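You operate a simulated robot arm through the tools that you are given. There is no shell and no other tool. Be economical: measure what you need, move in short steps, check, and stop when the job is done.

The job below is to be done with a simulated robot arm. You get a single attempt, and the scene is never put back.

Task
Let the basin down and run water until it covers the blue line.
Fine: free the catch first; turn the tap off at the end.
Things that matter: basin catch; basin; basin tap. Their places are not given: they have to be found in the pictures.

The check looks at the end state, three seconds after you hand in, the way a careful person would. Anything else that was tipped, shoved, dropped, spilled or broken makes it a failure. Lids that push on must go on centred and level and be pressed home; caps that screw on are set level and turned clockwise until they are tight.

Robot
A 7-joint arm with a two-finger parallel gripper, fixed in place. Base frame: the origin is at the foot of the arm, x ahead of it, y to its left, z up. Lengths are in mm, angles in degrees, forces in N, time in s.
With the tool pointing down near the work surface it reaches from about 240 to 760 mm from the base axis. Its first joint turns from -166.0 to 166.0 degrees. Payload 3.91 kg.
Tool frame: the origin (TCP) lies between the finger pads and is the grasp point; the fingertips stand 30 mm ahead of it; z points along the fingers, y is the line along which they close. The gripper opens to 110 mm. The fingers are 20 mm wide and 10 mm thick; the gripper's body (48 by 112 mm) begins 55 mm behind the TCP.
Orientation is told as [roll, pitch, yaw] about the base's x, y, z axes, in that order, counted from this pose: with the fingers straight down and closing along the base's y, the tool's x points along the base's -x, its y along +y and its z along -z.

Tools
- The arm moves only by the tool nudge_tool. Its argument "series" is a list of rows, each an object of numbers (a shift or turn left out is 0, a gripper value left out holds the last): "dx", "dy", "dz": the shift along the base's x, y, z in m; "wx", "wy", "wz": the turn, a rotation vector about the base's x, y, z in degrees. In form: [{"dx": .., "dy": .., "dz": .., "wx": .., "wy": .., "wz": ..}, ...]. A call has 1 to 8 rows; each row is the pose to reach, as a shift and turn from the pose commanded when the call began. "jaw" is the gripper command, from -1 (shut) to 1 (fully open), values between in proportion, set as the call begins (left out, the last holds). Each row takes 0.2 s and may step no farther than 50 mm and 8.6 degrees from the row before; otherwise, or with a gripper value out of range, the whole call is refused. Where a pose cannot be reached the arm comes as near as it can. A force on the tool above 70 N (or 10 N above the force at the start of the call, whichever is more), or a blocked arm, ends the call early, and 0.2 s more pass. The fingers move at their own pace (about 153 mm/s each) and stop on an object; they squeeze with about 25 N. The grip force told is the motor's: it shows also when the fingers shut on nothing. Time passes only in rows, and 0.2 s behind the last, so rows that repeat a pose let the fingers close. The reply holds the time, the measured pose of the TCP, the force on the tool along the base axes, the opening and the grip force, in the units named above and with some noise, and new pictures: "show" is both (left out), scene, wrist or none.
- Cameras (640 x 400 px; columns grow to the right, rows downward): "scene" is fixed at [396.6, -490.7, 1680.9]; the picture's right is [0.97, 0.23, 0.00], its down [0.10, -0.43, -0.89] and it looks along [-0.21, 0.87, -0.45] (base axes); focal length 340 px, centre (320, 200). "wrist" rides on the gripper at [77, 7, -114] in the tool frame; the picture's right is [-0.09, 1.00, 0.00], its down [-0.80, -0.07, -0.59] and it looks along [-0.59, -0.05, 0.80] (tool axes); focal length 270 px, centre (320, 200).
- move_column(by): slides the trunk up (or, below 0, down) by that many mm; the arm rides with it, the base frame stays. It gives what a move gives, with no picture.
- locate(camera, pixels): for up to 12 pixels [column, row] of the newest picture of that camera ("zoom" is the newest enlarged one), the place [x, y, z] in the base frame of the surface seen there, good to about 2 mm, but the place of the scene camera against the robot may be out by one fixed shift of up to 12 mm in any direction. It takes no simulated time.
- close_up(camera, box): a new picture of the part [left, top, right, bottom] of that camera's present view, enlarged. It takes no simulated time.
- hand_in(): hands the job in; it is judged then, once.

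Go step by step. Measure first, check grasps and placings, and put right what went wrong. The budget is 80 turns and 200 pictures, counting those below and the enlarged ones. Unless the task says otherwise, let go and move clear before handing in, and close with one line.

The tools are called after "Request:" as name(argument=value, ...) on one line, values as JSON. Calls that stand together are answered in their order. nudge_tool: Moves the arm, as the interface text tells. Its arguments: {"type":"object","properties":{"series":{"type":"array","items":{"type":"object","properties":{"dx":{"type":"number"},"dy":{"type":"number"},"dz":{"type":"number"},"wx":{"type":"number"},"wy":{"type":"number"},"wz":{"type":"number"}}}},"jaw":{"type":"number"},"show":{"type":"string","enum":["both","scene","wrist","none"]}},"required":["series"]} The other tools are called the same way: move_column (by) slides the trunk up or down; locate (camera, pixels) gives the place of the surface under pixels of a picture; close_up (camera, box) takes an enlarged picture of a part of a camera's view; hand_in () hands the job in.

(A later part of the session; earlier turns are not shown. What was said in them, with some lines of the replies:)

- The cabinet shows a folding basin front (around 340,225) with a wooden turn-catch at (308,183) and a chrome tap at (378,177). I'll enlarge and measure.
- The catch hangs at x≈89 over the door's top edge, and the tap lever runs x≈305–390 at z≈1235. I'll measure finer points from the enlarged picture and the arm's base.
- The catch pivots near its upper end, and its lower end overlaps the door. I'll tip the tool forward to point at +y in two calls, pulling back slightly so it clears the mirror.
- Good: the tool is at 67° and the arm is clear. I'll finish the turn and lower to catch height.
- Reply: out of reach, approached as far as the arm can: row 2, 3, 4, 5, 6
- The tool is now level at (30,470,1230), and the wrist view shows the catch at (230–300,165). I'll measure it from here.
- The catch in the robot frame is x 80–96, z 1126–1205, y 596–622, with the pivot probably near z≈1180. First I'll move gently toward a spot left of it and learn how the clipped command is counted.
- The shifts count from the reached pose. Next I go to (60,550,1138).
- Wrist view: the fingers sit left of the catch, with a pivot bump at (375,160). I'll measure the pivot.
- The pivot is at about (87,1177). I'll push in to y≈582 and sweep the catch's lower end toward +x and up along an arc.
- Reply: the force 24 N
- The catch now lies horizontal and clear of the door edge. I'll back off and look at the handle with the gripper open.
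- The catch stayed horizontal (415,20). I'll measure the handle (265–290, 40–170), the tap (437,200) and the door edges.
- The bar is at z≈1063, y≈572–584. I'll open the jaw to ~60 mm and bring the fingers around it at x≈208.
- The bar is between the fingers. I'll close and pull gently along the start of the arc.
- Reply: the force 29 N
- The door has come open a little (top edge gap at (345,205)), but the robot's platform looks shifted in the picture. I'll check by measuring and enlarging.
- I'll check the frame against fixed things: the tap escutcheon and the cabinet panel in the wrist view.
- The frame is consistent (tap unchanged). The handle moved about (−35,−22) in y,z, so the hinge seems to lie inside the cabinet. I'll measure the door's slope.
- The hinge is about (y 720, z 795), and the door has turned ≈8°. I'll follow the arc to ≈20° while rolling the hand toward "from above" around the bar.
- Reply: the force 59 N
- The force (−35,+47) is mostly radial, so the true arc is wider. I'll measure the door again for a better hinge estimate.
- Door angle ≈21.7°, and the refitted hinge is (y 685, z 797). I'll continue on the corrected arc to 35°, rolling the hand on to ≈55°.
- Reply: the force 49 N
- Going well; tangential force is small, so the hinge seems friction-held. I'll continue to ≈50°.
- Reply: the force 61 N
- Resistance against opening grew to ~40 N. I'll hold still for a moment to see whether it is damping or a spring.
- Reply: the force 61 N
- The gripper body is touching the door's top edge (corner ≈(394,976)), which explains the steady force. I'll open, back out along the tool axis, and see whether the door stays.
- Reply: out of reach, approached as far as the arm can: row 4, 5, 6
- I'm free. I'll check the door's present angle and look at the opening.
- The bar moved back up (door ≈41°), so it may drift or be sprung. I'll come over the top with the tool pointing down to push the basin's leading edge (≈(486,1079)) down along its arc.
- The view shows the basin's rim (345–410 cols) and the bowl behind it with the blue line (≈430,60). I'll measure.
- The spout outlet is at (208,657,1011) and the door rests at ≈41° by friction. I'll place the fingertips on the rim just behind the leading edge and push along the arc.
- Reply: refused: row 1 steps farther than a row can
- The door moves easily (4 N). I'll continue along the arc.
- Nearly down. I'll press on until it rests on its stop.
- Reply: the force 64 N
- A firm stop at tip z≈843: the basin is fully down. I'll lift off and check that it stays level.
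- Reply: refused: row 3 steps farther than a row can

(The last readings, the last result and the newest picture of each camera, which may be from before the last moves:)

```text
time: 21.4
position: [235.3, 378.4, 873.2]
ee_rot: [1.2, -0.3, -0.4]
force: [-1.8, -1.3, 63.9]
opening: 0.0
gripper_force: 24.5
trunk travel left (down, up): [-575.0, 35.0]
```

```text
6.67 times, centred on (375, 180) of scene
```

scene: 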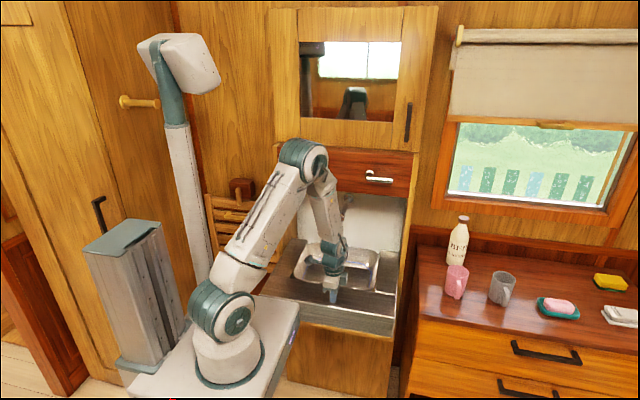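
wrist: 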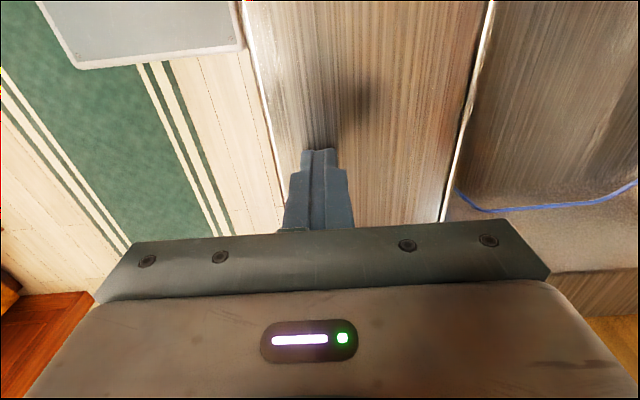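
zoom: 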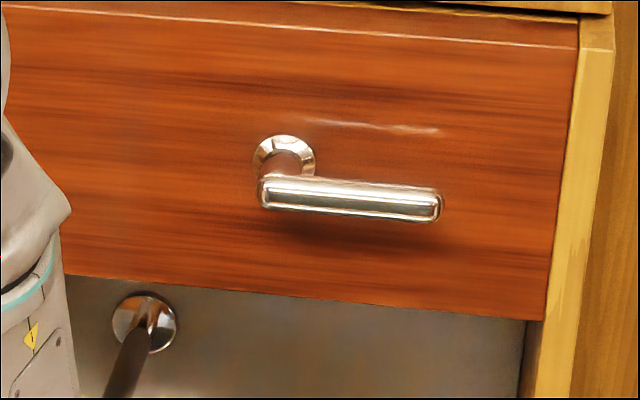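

The basin is flat with a sprung-free stop. I'll redo the lift in smaller steps and look at the tap, which is a lever turning about a stem in y.

Request:
nudge_tool(series=[{"dz": 0.02}, {"dz": 0.06}, {"dz": 0.1, "dx": 0.02}, {"dz": 0.145, "dx": 0.03}, {"dz": 0.19, "dx": 0.04, "dy": 0.01}, {"dz": 0.23, "dx": 0.06, "dy": 0.02}, {"dz": 0.27, "dx": 0.08, "dy": 0.03}, {"dz": 0.31, "dx": 0.1, "dy": 0.04}], show="both")

Request:
close_up(camera="scene", box=[245, 140, 425, 350])

```text
time: 23.2
position: [334.1, 418.1, 1176.1]
ee_rot: [0.7, -0.1, -0.4]
force: [-0.3, 0.6, -0.5]
opening: 0.0
gripper_force: 25.3
trunk travel left (down, up): [-575.0, 35.0]
```

scene: 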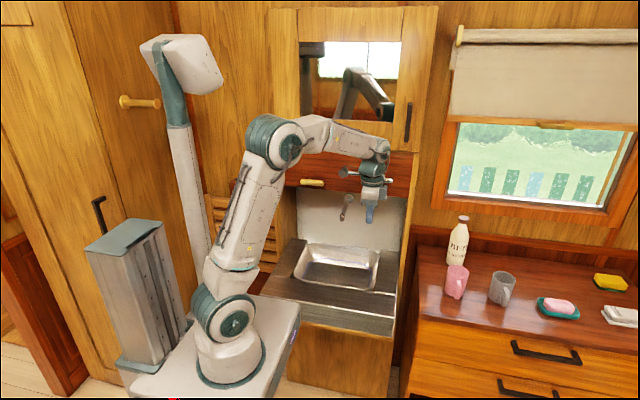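
wrist: 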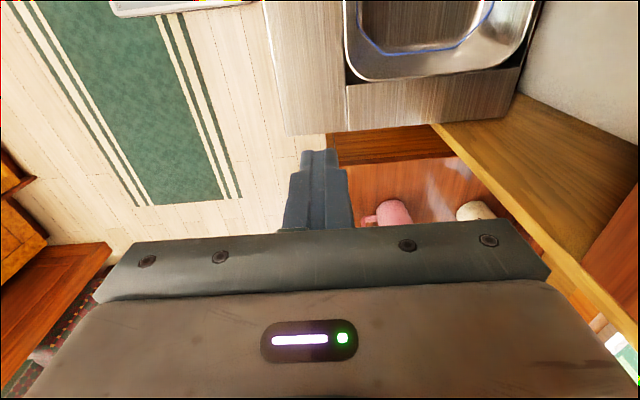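

```text
1.90 times, centred on (335, 245) of scene
```

zoom: 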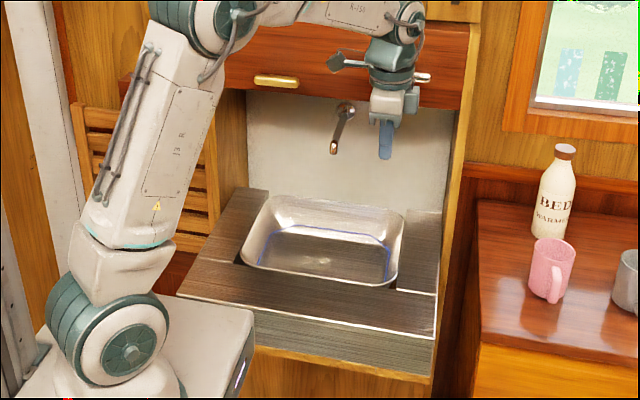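

The basin stays down and shows the blue line around its walls. I'll measure the rim, line and bottom levels.

Request:
locate(camera="zoom", pixels=[[200, 280], [420, 320], [225, 215], [425, 235], [262, 235], [330, 240], [386, 250], [318, 260], [345, 280], [300, 250], [333, 148], [260, 255]])

Request:
close_up(camera="scene", box=[290, 235, 385, 300])

```text
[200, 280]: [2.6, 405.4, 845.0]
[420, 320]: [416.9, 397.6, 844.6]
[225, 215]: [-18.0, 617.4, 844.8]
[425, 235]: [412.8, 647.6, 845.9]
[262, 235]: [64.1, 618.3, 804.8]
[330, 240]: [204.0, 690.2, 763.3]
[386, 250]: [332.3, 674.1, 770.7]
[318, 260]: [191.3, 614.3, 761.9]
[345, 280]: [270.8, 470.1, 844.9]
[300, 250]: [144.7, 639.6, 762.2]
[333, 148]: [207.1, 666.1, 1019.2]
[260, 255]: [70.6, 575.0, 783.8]
```

```text
6.15 times, centred on (338, 268) of scene
```

zoom: 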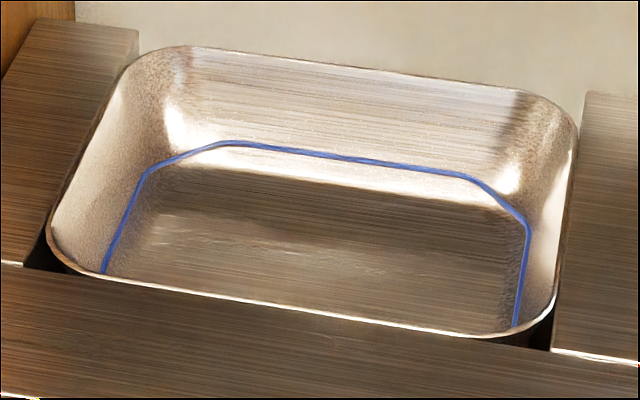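

Rim level at z≈845, floor ≈762, line around 785; no drain is visible. Now I'll turn the tool to face +y for the tap.

Request:
nudge_tool(series=[{"wx": 8.5, "dz": 0.01}, {"wx": 17, "dz": 0.02}, {"wx": 25.5, "dz": 0.03}, {"wx": 34, "dz": 0.04, "dy": 0.01}, {"wx": 42.5, "dz": 0.045, "dy": 0.02}, {"wx": 51, "dz": 0.045, "dy": 0.03}, {"wx": 59.5, "dz": 0.045, "dy": 0.04}, {"wx": 68, "dz": 0.045, "dy": 0.05}], jaw=-0.2, show="none")

Request:
nudge_tool(series=[{"wx": 7.5, "dx": 0.01}, {"wx": 15, "dx": 0.02}, {"wx": 21.5, "dx": 0.028}, {"wx": 21.5, "dx": 0.028}], show="both")

```text
time: 25.0
position: [337.0, 466.8, 1221.3]
ee_rot: [68.7, 0.4, -0.4]
force: [-0.8, 0.4, 0.7]
opening: 44.1
gripper_force: 0.1
trunk travel left (down, up): [-575.0, 35.0]
```

```text
time: 26.0
position: [362.7, 466.7, 1223.7]
ee_rot: [90.3, 0.4, -0.2]
force: [0.2, -0.4, -0.1]
opening: 44.0
gripper_force: 0.1
trunk travel left (down, up): [-575.0, 35.0]
```

scene: 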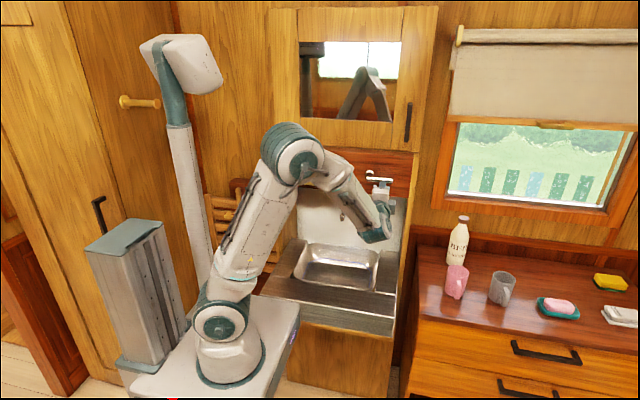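
wrist: 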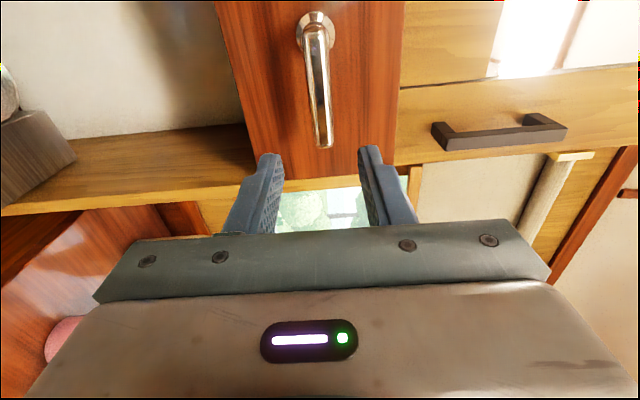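

Request:
locate(camera="wrist", pixels=[[317, 20], [308, 45], [318, 80], [324, 120], [326, 143], [314, 100], [330, 100], [360, 60]])

Request:
close_up(camera="wrist", box=[220, 0, 440, 170])

```text
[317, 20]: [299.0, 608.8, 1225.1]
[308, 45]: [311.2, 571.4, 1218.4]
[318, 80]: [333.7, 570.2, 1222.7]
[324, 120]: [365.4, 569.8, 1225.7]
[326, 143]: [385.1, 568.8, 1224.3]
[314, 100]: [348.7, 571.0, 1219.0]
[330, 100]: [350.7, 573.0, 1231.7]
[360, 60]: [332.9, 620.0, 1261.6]
```

```text
2.35 times, centred on (330, 85) of wrist
```

zoom: 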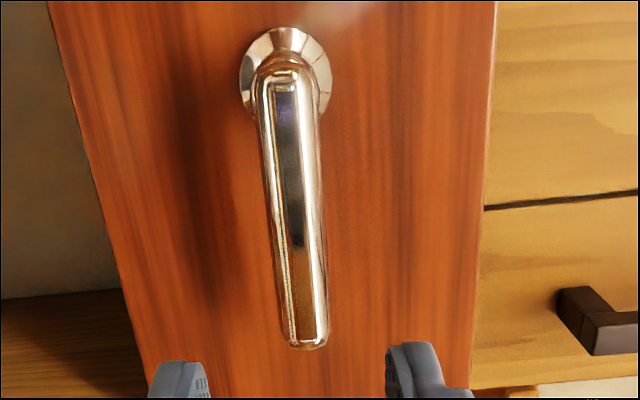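

The lever runs x≈302–385 at z≈1224, y≈570–585. I'll close on it at x≈365.

Request:
nudge_tool(series=[{"dy": 0.04, "dx": 0.002}, {"dy": 0.08, "dx": 0.002}, {"dy": 0.109, "dx": 0.002}], show="none")

Request:
nudge_tool(series=[{}, {}], jaw=-1, show="both")

```text
time: 26.8
position: [365.4, 577.3, 1222.2]
ee_rot: [90.1, 0.4, -0.2]
force: [1.1, -0.8, 0.2]
opening: 43.8
gripper_force: 0.1
trunk travel left (down, up): [-575.0, 35.0]
```

```text
time: 27.4
position: [367.6, 575.8, 1223.3]
ee_rot: [90.4, 0.4, -0.1]
force: [2.8, 3.3, 11.2]
opening: 19.8
gripper_force: 44.7
trunk travel left (down, up): [-575.0, 35.0]
```

scene: 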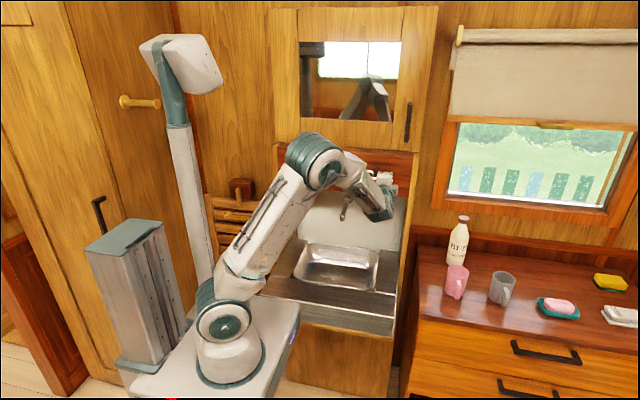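
wrist: 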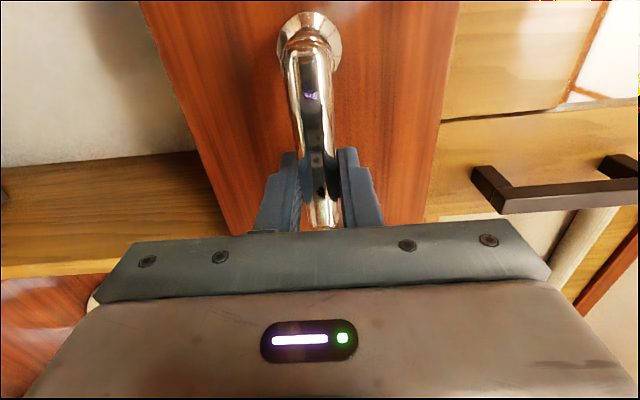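

Gripped. I'll try turning the lever downward about 16° and watch for resistance and water.

Request:
nudge_tool(series=[{"dx": -0.0006, "dz": -0.009, "wy": 8}, {"dx": -0.0025, "dz": -0.018, "wy": 16}], show="scene")

Request:
close_up(camera="scene", box=[280, 150, 420, 300])

```text
time: 28.0
position: [364.8, 575.5, 1223.8]
ee_rot: [92.5, 13.9, 0.2]
force: [-0.8, -14.4, 15.4]
opening: 25.5
gripper_force: 44.8
trunk travel left (down, up): [-575.0, 35.0]
stopped in row 2: the force on the tool passed its limit (the readings are from after the stop); the commanded pose is now the measured one
```

scene: 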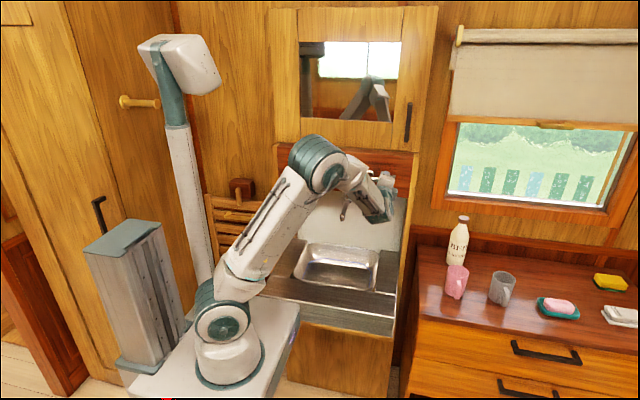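

```text
2.67 times, centred on (350, 225) of scene
```

zoom: 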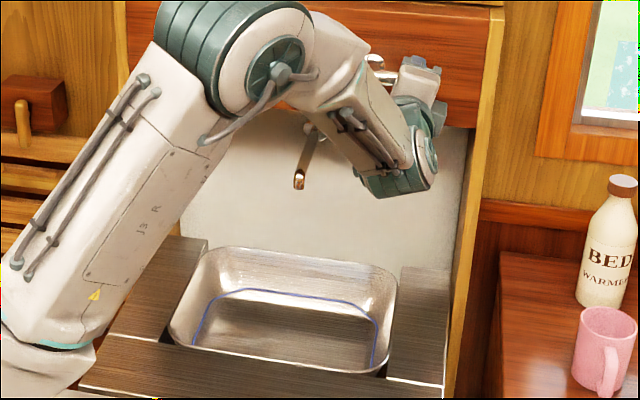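

It's blocked downward, so it opens upward. I'll undo the tilt and turn the lever up.

Request:
nudge_tool(series=[{"dx": 0.001, "wy": -7}, {"dx": 0.002, "wy": -14}, {"dx": 0.0015, "dz": 0.009, "wy": -22}, {"dx": 0.0, "dz": 0.018, "wy": -30}], show="scene")

Request:
close_up(camera="scene", box=[280, 150, 420, 300])

```text
time: 29.0
position: [365.5, 575.9, 1238.7]
ee_rot: [91.9, -15.7, 0.0]
force: [3.5, -13.8, 14.2]
opening: 20.6
gripper_force: 44.6
trunk travel left (down, up): [-575.0, 35.0]
```

scene: 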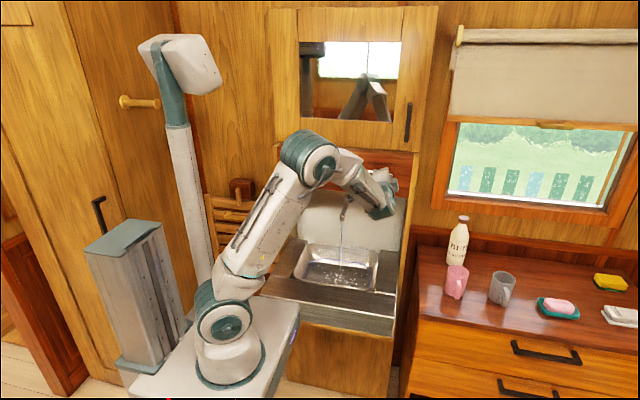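

```text
2.67 times, centred on (350, 225) of scene
```

zoom: 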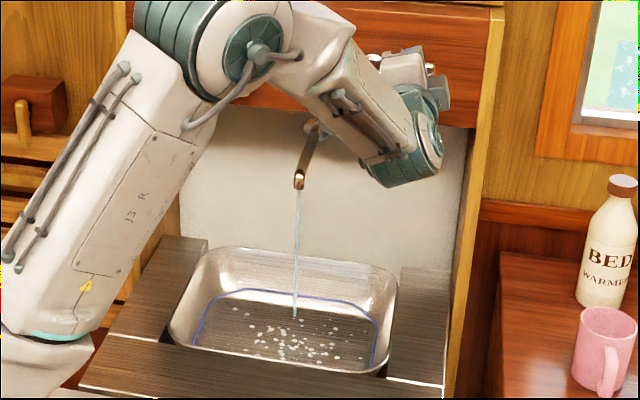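

Water runs in a clean stream with the lever about 15° up. I'll hold and watch the level.

Request:
nudge_tool(series=[{}, {}, {}, {}, {}, {}, {}, {}], show="scene")

Request:
close_up(camera="scene", box=[290, 235, 385, 300])

Request:
locate(camera="zoom", pixels=[[200, 240], [450, 230], [350, 159], [140, 190], [230, 143], [470, 176]])

```text
time: 30.8
position: [364.4, 575.2, 1239.4]
ee_rot: [92.1, -15.5, 0.2]
force: [3.9, -16.4, 12.3]
opening: 20.2
gripper_force: 45.0
trunk travel left (down, up): [-575.0, 35.0]
```

scene: 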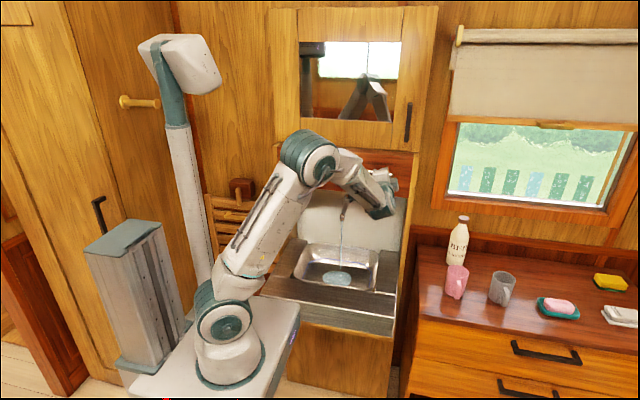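

```text
6.15 times, centred on (338, 268) of scene
```

zoom: 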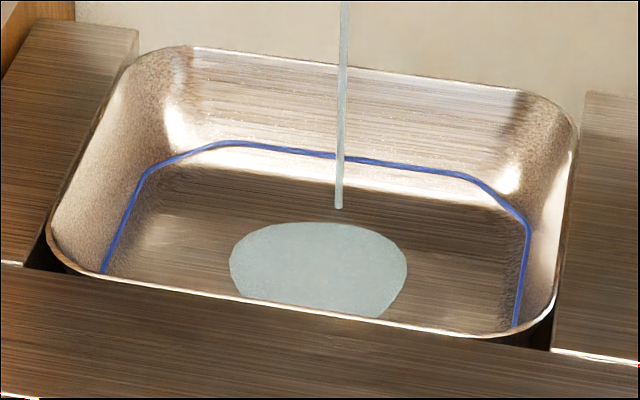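

```text
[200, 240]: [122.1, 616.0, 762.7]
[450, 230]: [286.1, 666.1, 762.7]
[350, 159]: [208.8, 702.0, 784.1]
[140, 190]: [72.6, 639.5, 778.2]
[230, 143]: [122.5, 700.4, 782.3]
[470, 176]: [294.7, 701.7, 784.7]
```

The line is at z≈784 and filling is slow. I'll open the lever to about 40°.

Request:
nudge_tool(series=[{"dx": -0.003, "dz": 0.008, "wy": -8}, {"dx": -0.0075, "dz": 0.016, "wy": -16}, {"dx": -0.0125, "dz": 0.024, "wy": -24}, {"dx": -0.0125, "dz": 0.024, "wy": -24}, {"dx": -0.0125, "dz": 0.024, "wy": -24}], show="scene")

Request:
close_up(camera="scene", box=[280, 150, 420, 300])

```text
time: 32.0
position: [353.9, 576.4, 1261.6]
ee_rot: [91.6, -39.6, 0.3]
force: [1.4, -21.1, -8.1]
opening: 20.2
gripper_force: 44.7
trunk travel left (down, up): [-575.0, 35.0]
```

scene: 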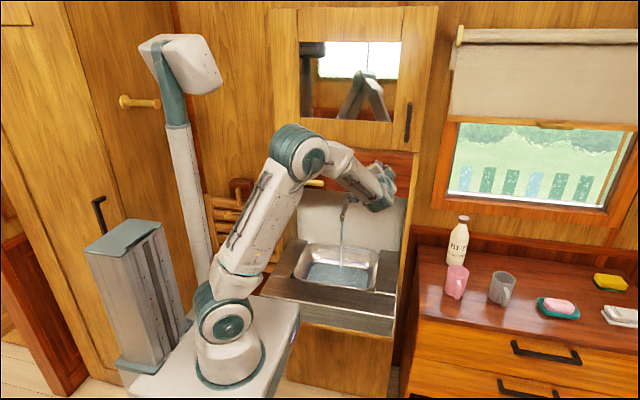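

```text
2.67 times, centred on (350, 225) of scene
```

zoom: 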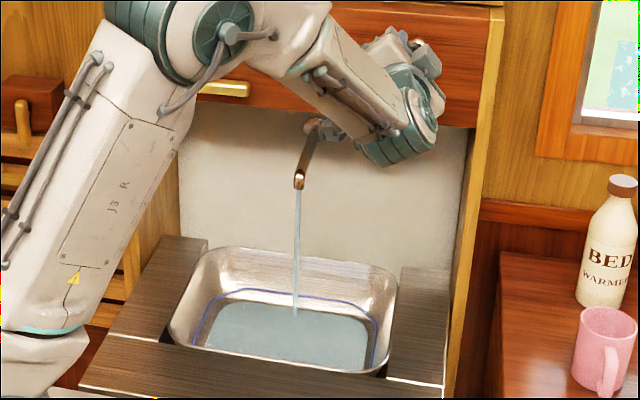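

Fills faster now. I'll hold about a second and check the level.

Request:
nudge_tool(series=[{}, {}, {}, {}, {}], show="scene")

Request:
close_up(camera="scene", box=[290, 235, 385, 300])

Request:
locate(camera="zoom", pixels=[[200, 240], [450, 230], [300, 280], [250, 200]])

```text
time: 33.2
position: [354.0, 575.8, 1261.0]
ee_rot: [91.6, -39.6, 0.3]
force: [-1.5, -27.5, -22.1]
opening: 20.0
gripper_force: 45.3
trunk travel left (down, up): [-575.0, 35.0]
```

scene: 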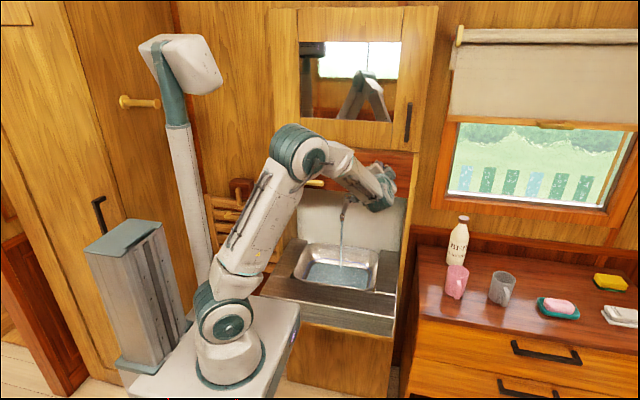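

```text
6.15 times, centred on (338, 268) of scene
```

zoom: 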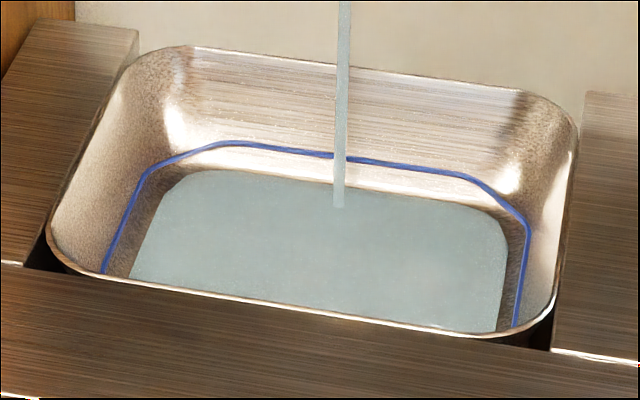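

```text
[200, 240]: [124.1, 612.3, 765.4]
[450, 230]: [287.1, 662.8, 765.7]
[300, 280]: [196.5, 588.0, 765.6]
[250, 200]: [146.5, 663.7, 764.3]
```

The level is rising about 1.5 mm/s (now ≈765, line 784). I'll open further to ≈64° to speed it up.

Request:
nudge_tool(series=[{"dx": -0.0065, "dz": 0.003, "wy": -8}, {"dx": -0.0137, "dz": 0.008, "wy": -16}, {"dx": -0.0215, "dz": 0.012, "wy": -24}, {"dx": -0.0215, "dz": 0.012, "wy": -24}, {"dx": -0.0215, "dz": 0.012, "wy": -24}, {"dx": -0.0215, "dz": 0.012, "wy": -24}, {"dx": -0.0215, "dz": 0.012, "wy": -24}], show="scene")

Request:
close_up(camera="scene", box=[280, 150, 420, 300])

Request:
locate(camera="zoom", pixels=[[250, 340], [330, 340], [280, 325]])

```text
time: 34.8
position: [334.7, 576.2, 1276.4]
ee_rot: [92.1, -63.6, -0.2]
force: [21.5, -9.2, 10.0]
opening: 19.7
gripper_force: 44.5
trunk travel left (down, up): [-575.0, 35.0]
```

scene: 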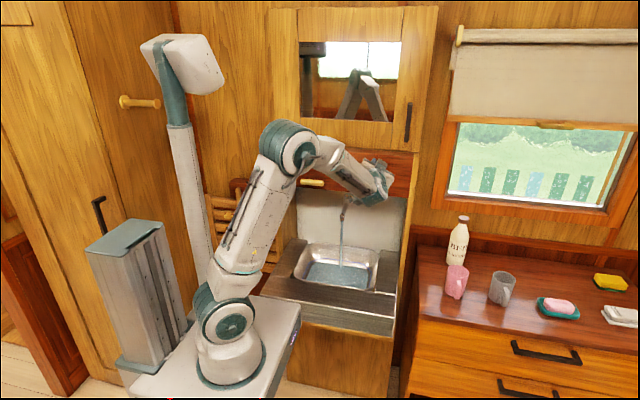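

```text
2.67 times, centred on (350, 225) of scene
```

zoom: 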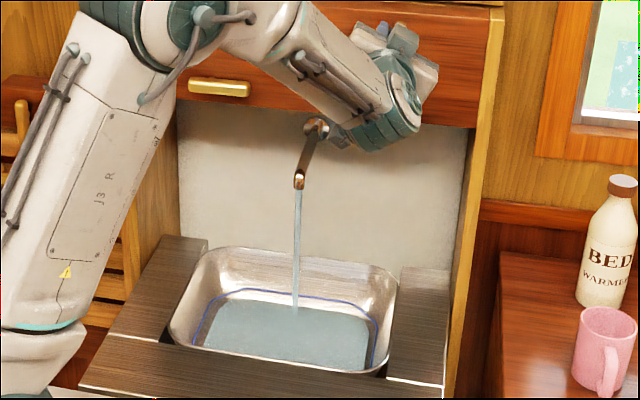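

```text
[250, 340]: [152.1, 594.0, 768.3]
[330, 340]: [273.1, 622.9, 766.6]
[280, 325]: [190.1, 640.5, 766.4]
```

Level ≈767. I'll hold for two calls.

Request:
nudge_tool(series=[{}, {}, {}, {}, {}, {}, {}, {}], show="none")

Request:
nudge_tool(series=[{}, {}, {}, {}, {}, {}, {}, {}], show="scene")

Request:
close_up(camera="scene", box=[290, 235, 385, 300])

Request:
locate(camera="zoom", pixels=[[200, 240], [450, 230], [300, 280], [250, 200]])

```text
time: 36.6
position: [334.5, 576.8, 1276.2]
ee_rot: [92.1, -63.5, -0.2]
force: [24.8, -5.1, 23.6]
opening: 20.2
gripper_force: 45.4
trunk travel left (down, up): [-575.0, 35.0]
```

```text
time: 38.4
position: [336.1, 576.3, 1274.7]
ee_rot: [92.0, -63.5, -0.2]
force: [24.5, -4.6, 22.9]
opening: 20.1
gripper_force: 45.1
trunk travel left (down, up): [-575.0, 35.0]
```

scene: 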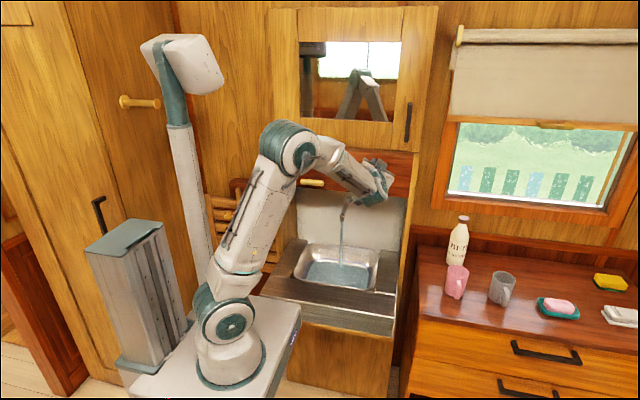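

```text
6.15 times, centred on (338, 268) of scene
```

zoom: 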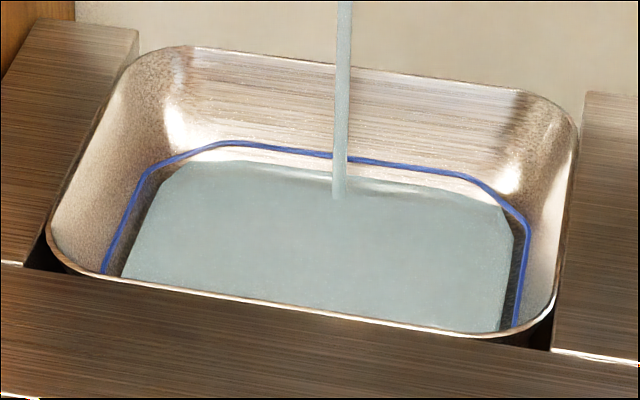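

```text
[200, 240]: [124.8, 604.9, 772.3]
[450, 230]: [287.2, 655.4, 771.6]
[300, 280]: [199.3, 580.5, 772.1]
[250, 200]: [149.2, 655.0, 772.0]
```

Rising ≈1.4 mm/s (now 772). Target ≈792; I'll hold 9 s then check.

Request:
nudge_tool(series=[{}, {}, {}, {}, {}, {}, {}, {}], show="none")

Request:
nudge_tool(series=[{}, {}, {}, {}, {}, {}, {}, {}], show="none")

Request:
nudge_tool(series=[{}, {}, {}, {}, {}, {}, {}, {}], show="none")

Request:
nudge_tool(series=[{}, {}, {}, {}, {}, {}, {}, {}], show="none")

Request:
nudge_tool(series=[{}, {}, {}, {}, {}, {}, {}, {}], show="scene")

Request:
close_up(camera="scene", box=[290, 235, 385, 300])

Request:
locate(camera="zoom", pixels=[[200, 240], [450, 230], [300, 280], [250, 200]])

```text
time: 40.2
position: [334.8, 575.8, 1274.9]
ee_rot: [92.1, -63.5, -0.3]
force: [24.8, -2.6, 21.7]
opening: 20.2
gripper_force: 44.7
trunk travel left (down, up): [-575.0, 35.0]
```

```text
time: 42.0
position: [335.5, 577.2, 1274.8]
ee_rot: [92.1, -63.4, 0.0]
force: [24.6, -3.6, 21.3]
opening: 20.1
gripper_force: 45.0
trunk travel left (down, up): [-575.0, 35.0]
```

```text
time: 43.8
position: [334.2, 576.5, 1275.5]
ee_rot: [92.1, -63.5, -0.2]
force: [25.3, -3.6, 20.6]
opening: 20.1
gripper_force: 45.3
trunk travel left (down, up): [-575.0, 35.0]
```

```text
time: 45.6
position: [335.1, 577.0, 1274.8]
ee_rot: [92.0, -63.5, -0.2]
force: [24.9, -4.2, 20.0]
opening: 20.0
gripper_force: 45.2
trunk travel left (down, up): [-575.0, 35.0]
```

```text
time: 47.4
position: [333.7, 576.2, 1274.7]
ee_rot: [91.8, -63.4, -0.1]
force: [23.9, -3.9, 19.8]
opening: 20.0
gripper_force: 44.7
trunk travel left (down, up): [-575.0, 35.0]
```

scene: 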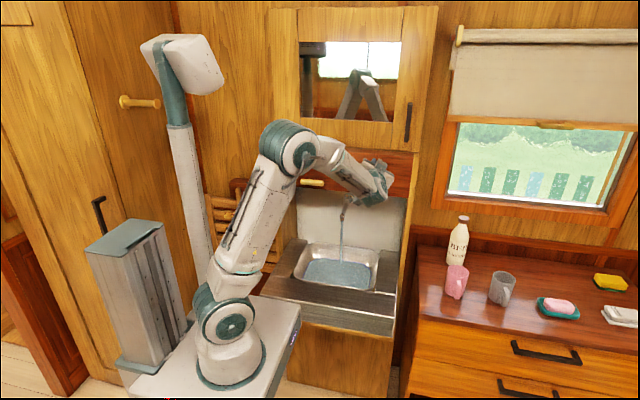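

```text
6.15 times, centred on (338, 268) of scene
```

zoom: 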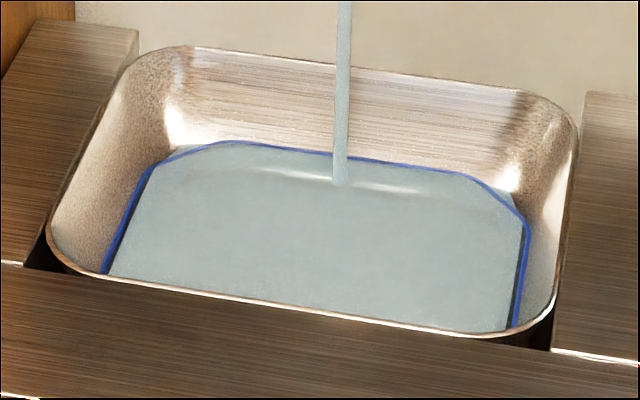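

```text
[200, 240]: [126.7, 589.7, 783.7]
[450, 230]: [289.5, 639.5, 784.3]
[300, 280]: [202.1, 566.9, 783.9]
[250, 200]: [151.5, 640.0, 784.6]
```

The water is just reaching the line (784). I'll hold 5.4 s more to cover it by a margin.

Request:
nudge_tool(series=[{}, {}, {}, {}, {}, {}, {}, {}], show="none")

Request:
nudge_tool(series=[{}, {}, {}, {}, {}, {}, {}, {}], show="none")

Request:
nudge_tool(series=[{}, {}, {}, {}, {}, {}, {}, {}], show="scene")

Request:
close_up(camera="scene", box=[290, 235, 385, 300])

Request:
locate(camera="zoom", pixels=[[200, 240], [450, 230], [300, 280], [250, 200]])

```text
time: 49.2
position: [333.9, 577.1, 1274.1]
ee_rot: [91.9, -63.4, 0.0]
force: [23.0, -4.8, 19.5]
opening: 20.1
gripper_force: 45.7
trunk travel left (down, up): [-575.0, 35.0]
```

```text
time: 51.0
position: [335.9, 578.3, 1273.6]
ee_rot: [91.9, -63.6, 0.0]
force: [23.7, -4.0, 18.3]
opening: 19.9
gripper_force: 44.8
trunk travel left (down, up): [-575.0, 35.0]
```

```text
time: 52.8
position: [334.4, 577.8, 1275.3]
ee_rot: [91.8, -63.5, 0.0]
force: [22.3, -3.1, 18.0]
opening: 19.9
gripper_force: 44.9
trunk travel left (down, up): [-575.0, 35.0]
```

scene: 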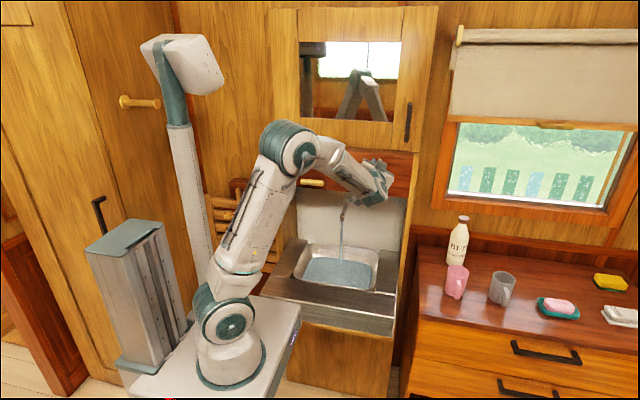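

```text
6.15 times, centred on (338, 268) of scene
```

zoom: 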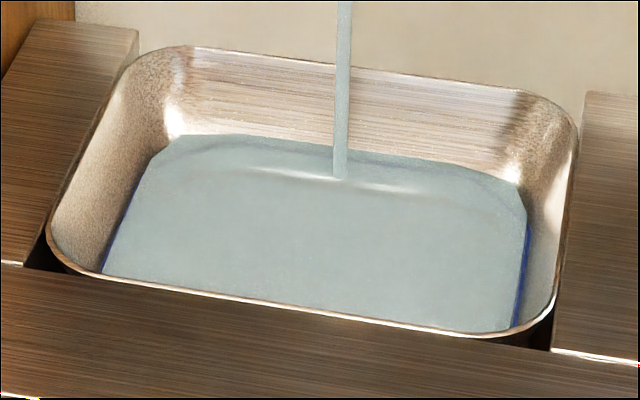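

```text
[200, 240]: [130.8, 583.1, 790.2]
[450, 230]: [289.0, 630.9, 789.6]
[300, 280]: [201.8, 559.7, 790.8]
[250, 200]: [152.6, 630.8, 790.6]
```

The level is 790, but slivers of blue still show at the side walls (110,240) and (522,270). I'll fill a bit more before closing.

Request:
nudge_tool(series=[{}, {}, {}, {}, {}, {}, {}, {}], show="none")

Request:
nudge_tool(series=[{}, {}, {}, {}, {}, {}, {}, {}], show="scene")

Request:
close_up(camera="scene", box=[290, 235, 385, 300])

Request:
locate(camera="zoom", pixels=[[200, 240], [450, 230], [300, 280], [250, 200]])

```text
time: 54.6
position: [335.7, 576.6, 1275.2]
ee_rot: [91.8, -63.5, 0.1]
force: [25.0, -4.3, 15.8]
opening: 20.2
gripper_force: 44.9
trunk travel left (down, up): [-575.0, 35.0]
```

```text
time: 56.4
position: [335.5, 576.6, 1275.0]
ee_rot: [91.8, -63.4, 0.1]
force: [23.6, -3.9, 17.3]
opening: 19.6
gripper_force: 44.9
trunk travel left (down, up): [-575.0, 35.0]
```

scene: 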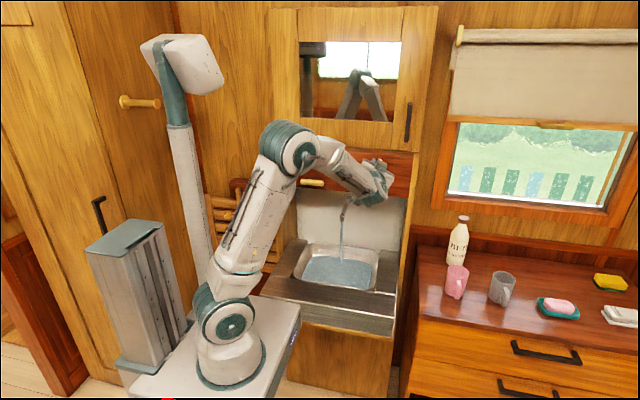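

```text
6.15 times, centred on (338, 268) of scene
```

zoom: 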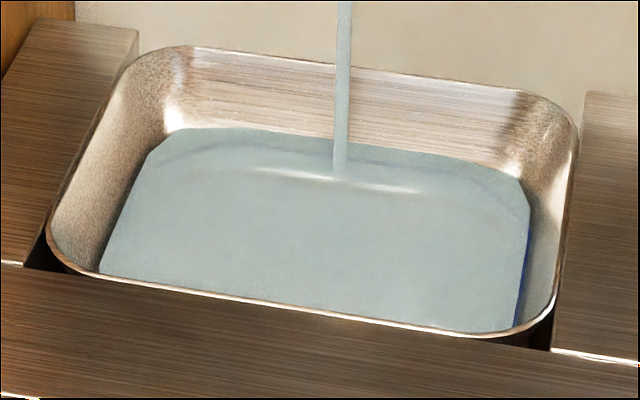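

```text
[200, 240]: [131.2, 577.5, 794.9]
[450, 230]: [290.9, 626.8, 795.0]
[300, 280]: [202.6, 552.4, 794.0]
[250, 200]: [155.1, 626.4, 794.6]
```

Level 795, well covering the line with 50 mm of freeboard. Now I'll close the tap along the reverse arc.

Request:
nudge_tool(series=[{"dx": 0.0078, "dz": -0.004, "wy": 8}, {"dx": 0.015, "dz": -0.009, "wy": 16}, {"dx": 0.0213, "dz": -0.015, "wy": 24}, {"dx": 0.0266, "dz": -0.022, "wy": 32}, {"dx": 0.0309, "dz": -0.029, "wy": 40}, {"dx": 0.034, "dz": -0.037, "wy": 48}, {"dx": 0.0355, "dz": -0.046, "wy": 56}, {"dx": 0.036, "dz": -0.056, "wy": 64}], show="both")

Request:
close_up(camera="scene", box=[280, 150, 420, 300])

```text
time: 58.2
position: [365.0, 577.5, 1223.8]
ee_rot: [92.6, 0.3, 0.4]
force: [7.2, -4.5, 36.7]
opening: 20.0
gripper_force: 44.6
trunk travel left (down, up): [-575.0, 35.0]
```

scene: 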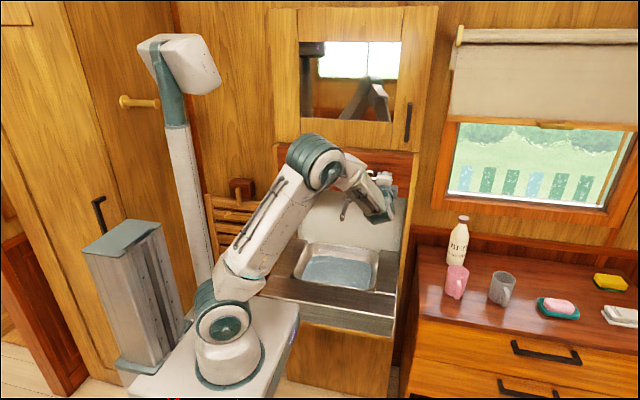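
wrist: 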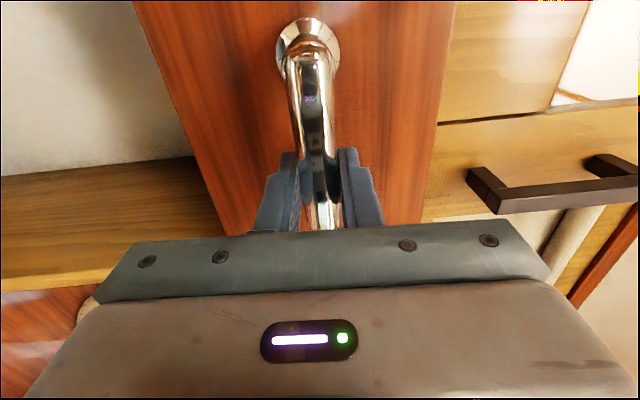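

```text
2.67 times, centred on (350, 225) of scene
```

zoom: 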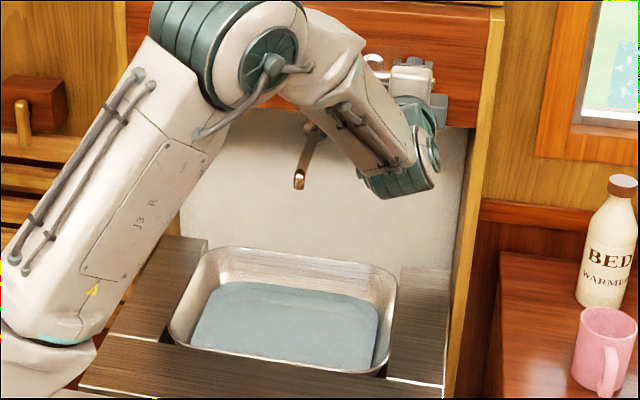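

The stream has stopped and the lever is against its stop (37 N up). I'll open and back straight out.

Request:
nudge_tool(series=[{}, {}, {"dy": -0.03}, {"dy": -0.07}, {"dy": -0.11}], jaw=-0.1, show="both")

Request:
close_up(camera="scene", box=[280, 150, 420, 300])

Request:
locate(camera="wrist", pixels=[[318, 80], [326, 135]])

```text
time: 59.4
position: [366.5, 469.1, 1217.7]
ee_rot: [91.9, 0.4, 0.1]
force: [-0.8, 0.0, 0.6]
opening: 49.4
gripper_force: 0.1
trunk travel left (down, up): [-575.0, 35.0]
```

scene: 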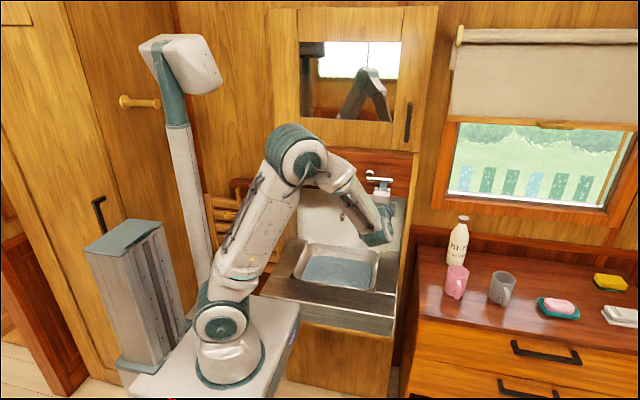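
wrist: 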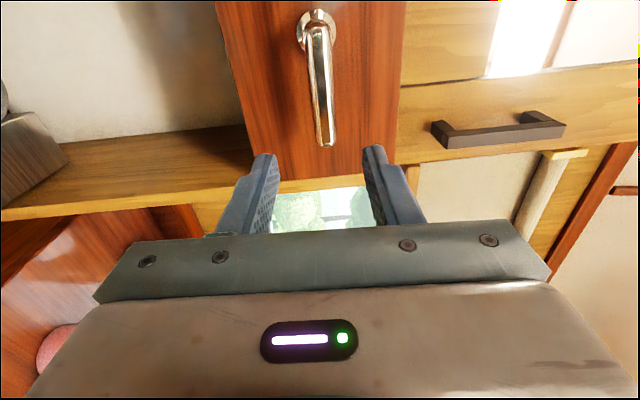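

```text
2.67 times, centred on (350, 225) of scene
```

zoom: 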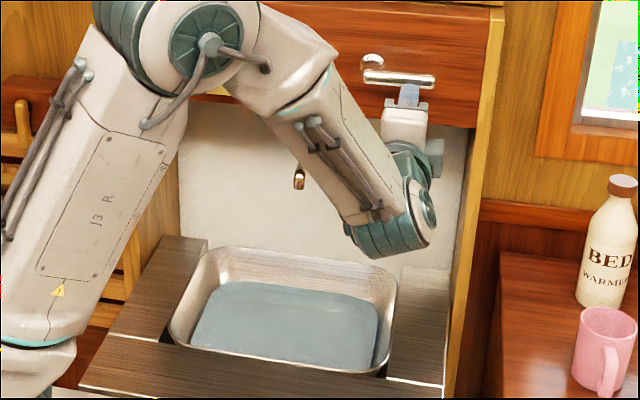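

```text
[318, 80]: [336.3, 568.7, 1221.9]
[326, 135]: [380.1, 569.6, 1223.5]
```

The lever is level at z≈1223, back at its closed position, and no water is running. I'll move clear upward and take a final look.

Request:
nudge_tool(series=[{"dz": 0.03, "dy": -0.01}, {"dz": 0.07, "dy": -0.02}, {"dz": 0.11, "dy": -0.03}], show="scene")

Request:
close_up(camera="scene", box=[260, 150, 420, 310])

Request:
locate(camera="zoom", pixels=[[270, 300], [320, 320]])

```text
time: 60.2
position: [367.5, 440.7, 1328.0]
ee_rot: [91.9, 0.4, 0.2]
force: [0.7, 0.5, 0.1]
opening: 49.6
gripper_force: 0.1
trunk travel left (down, up): [-575.0, 35.0]
```

scene: 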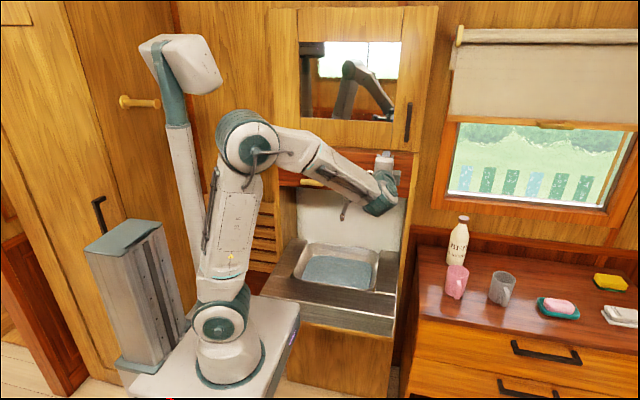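

```text
2.50 times, centred on (340, 230) of scene
```

zoom: 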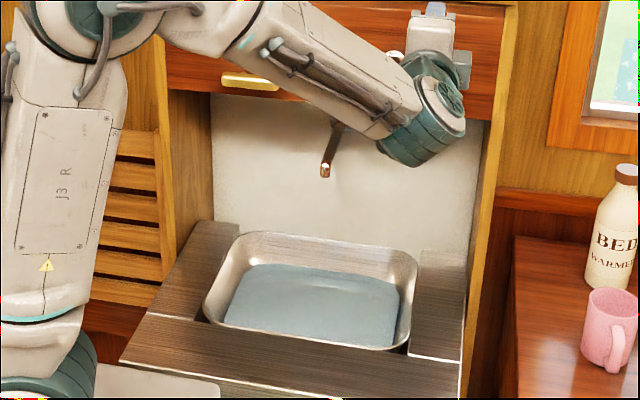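

```text
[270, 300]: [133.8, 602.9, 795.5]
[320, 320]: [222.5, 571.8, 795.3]
```

The water stands steady at z≈795, above the line at 784. The tap is off, the basin is down, the catch is free and the arm is clear, so I'm handing in.

Request:
hand_in()

```text
The job is handed in.
```

The catch is free, the basin is down, water stands about 11 mm above the blue line, and the tap is off.
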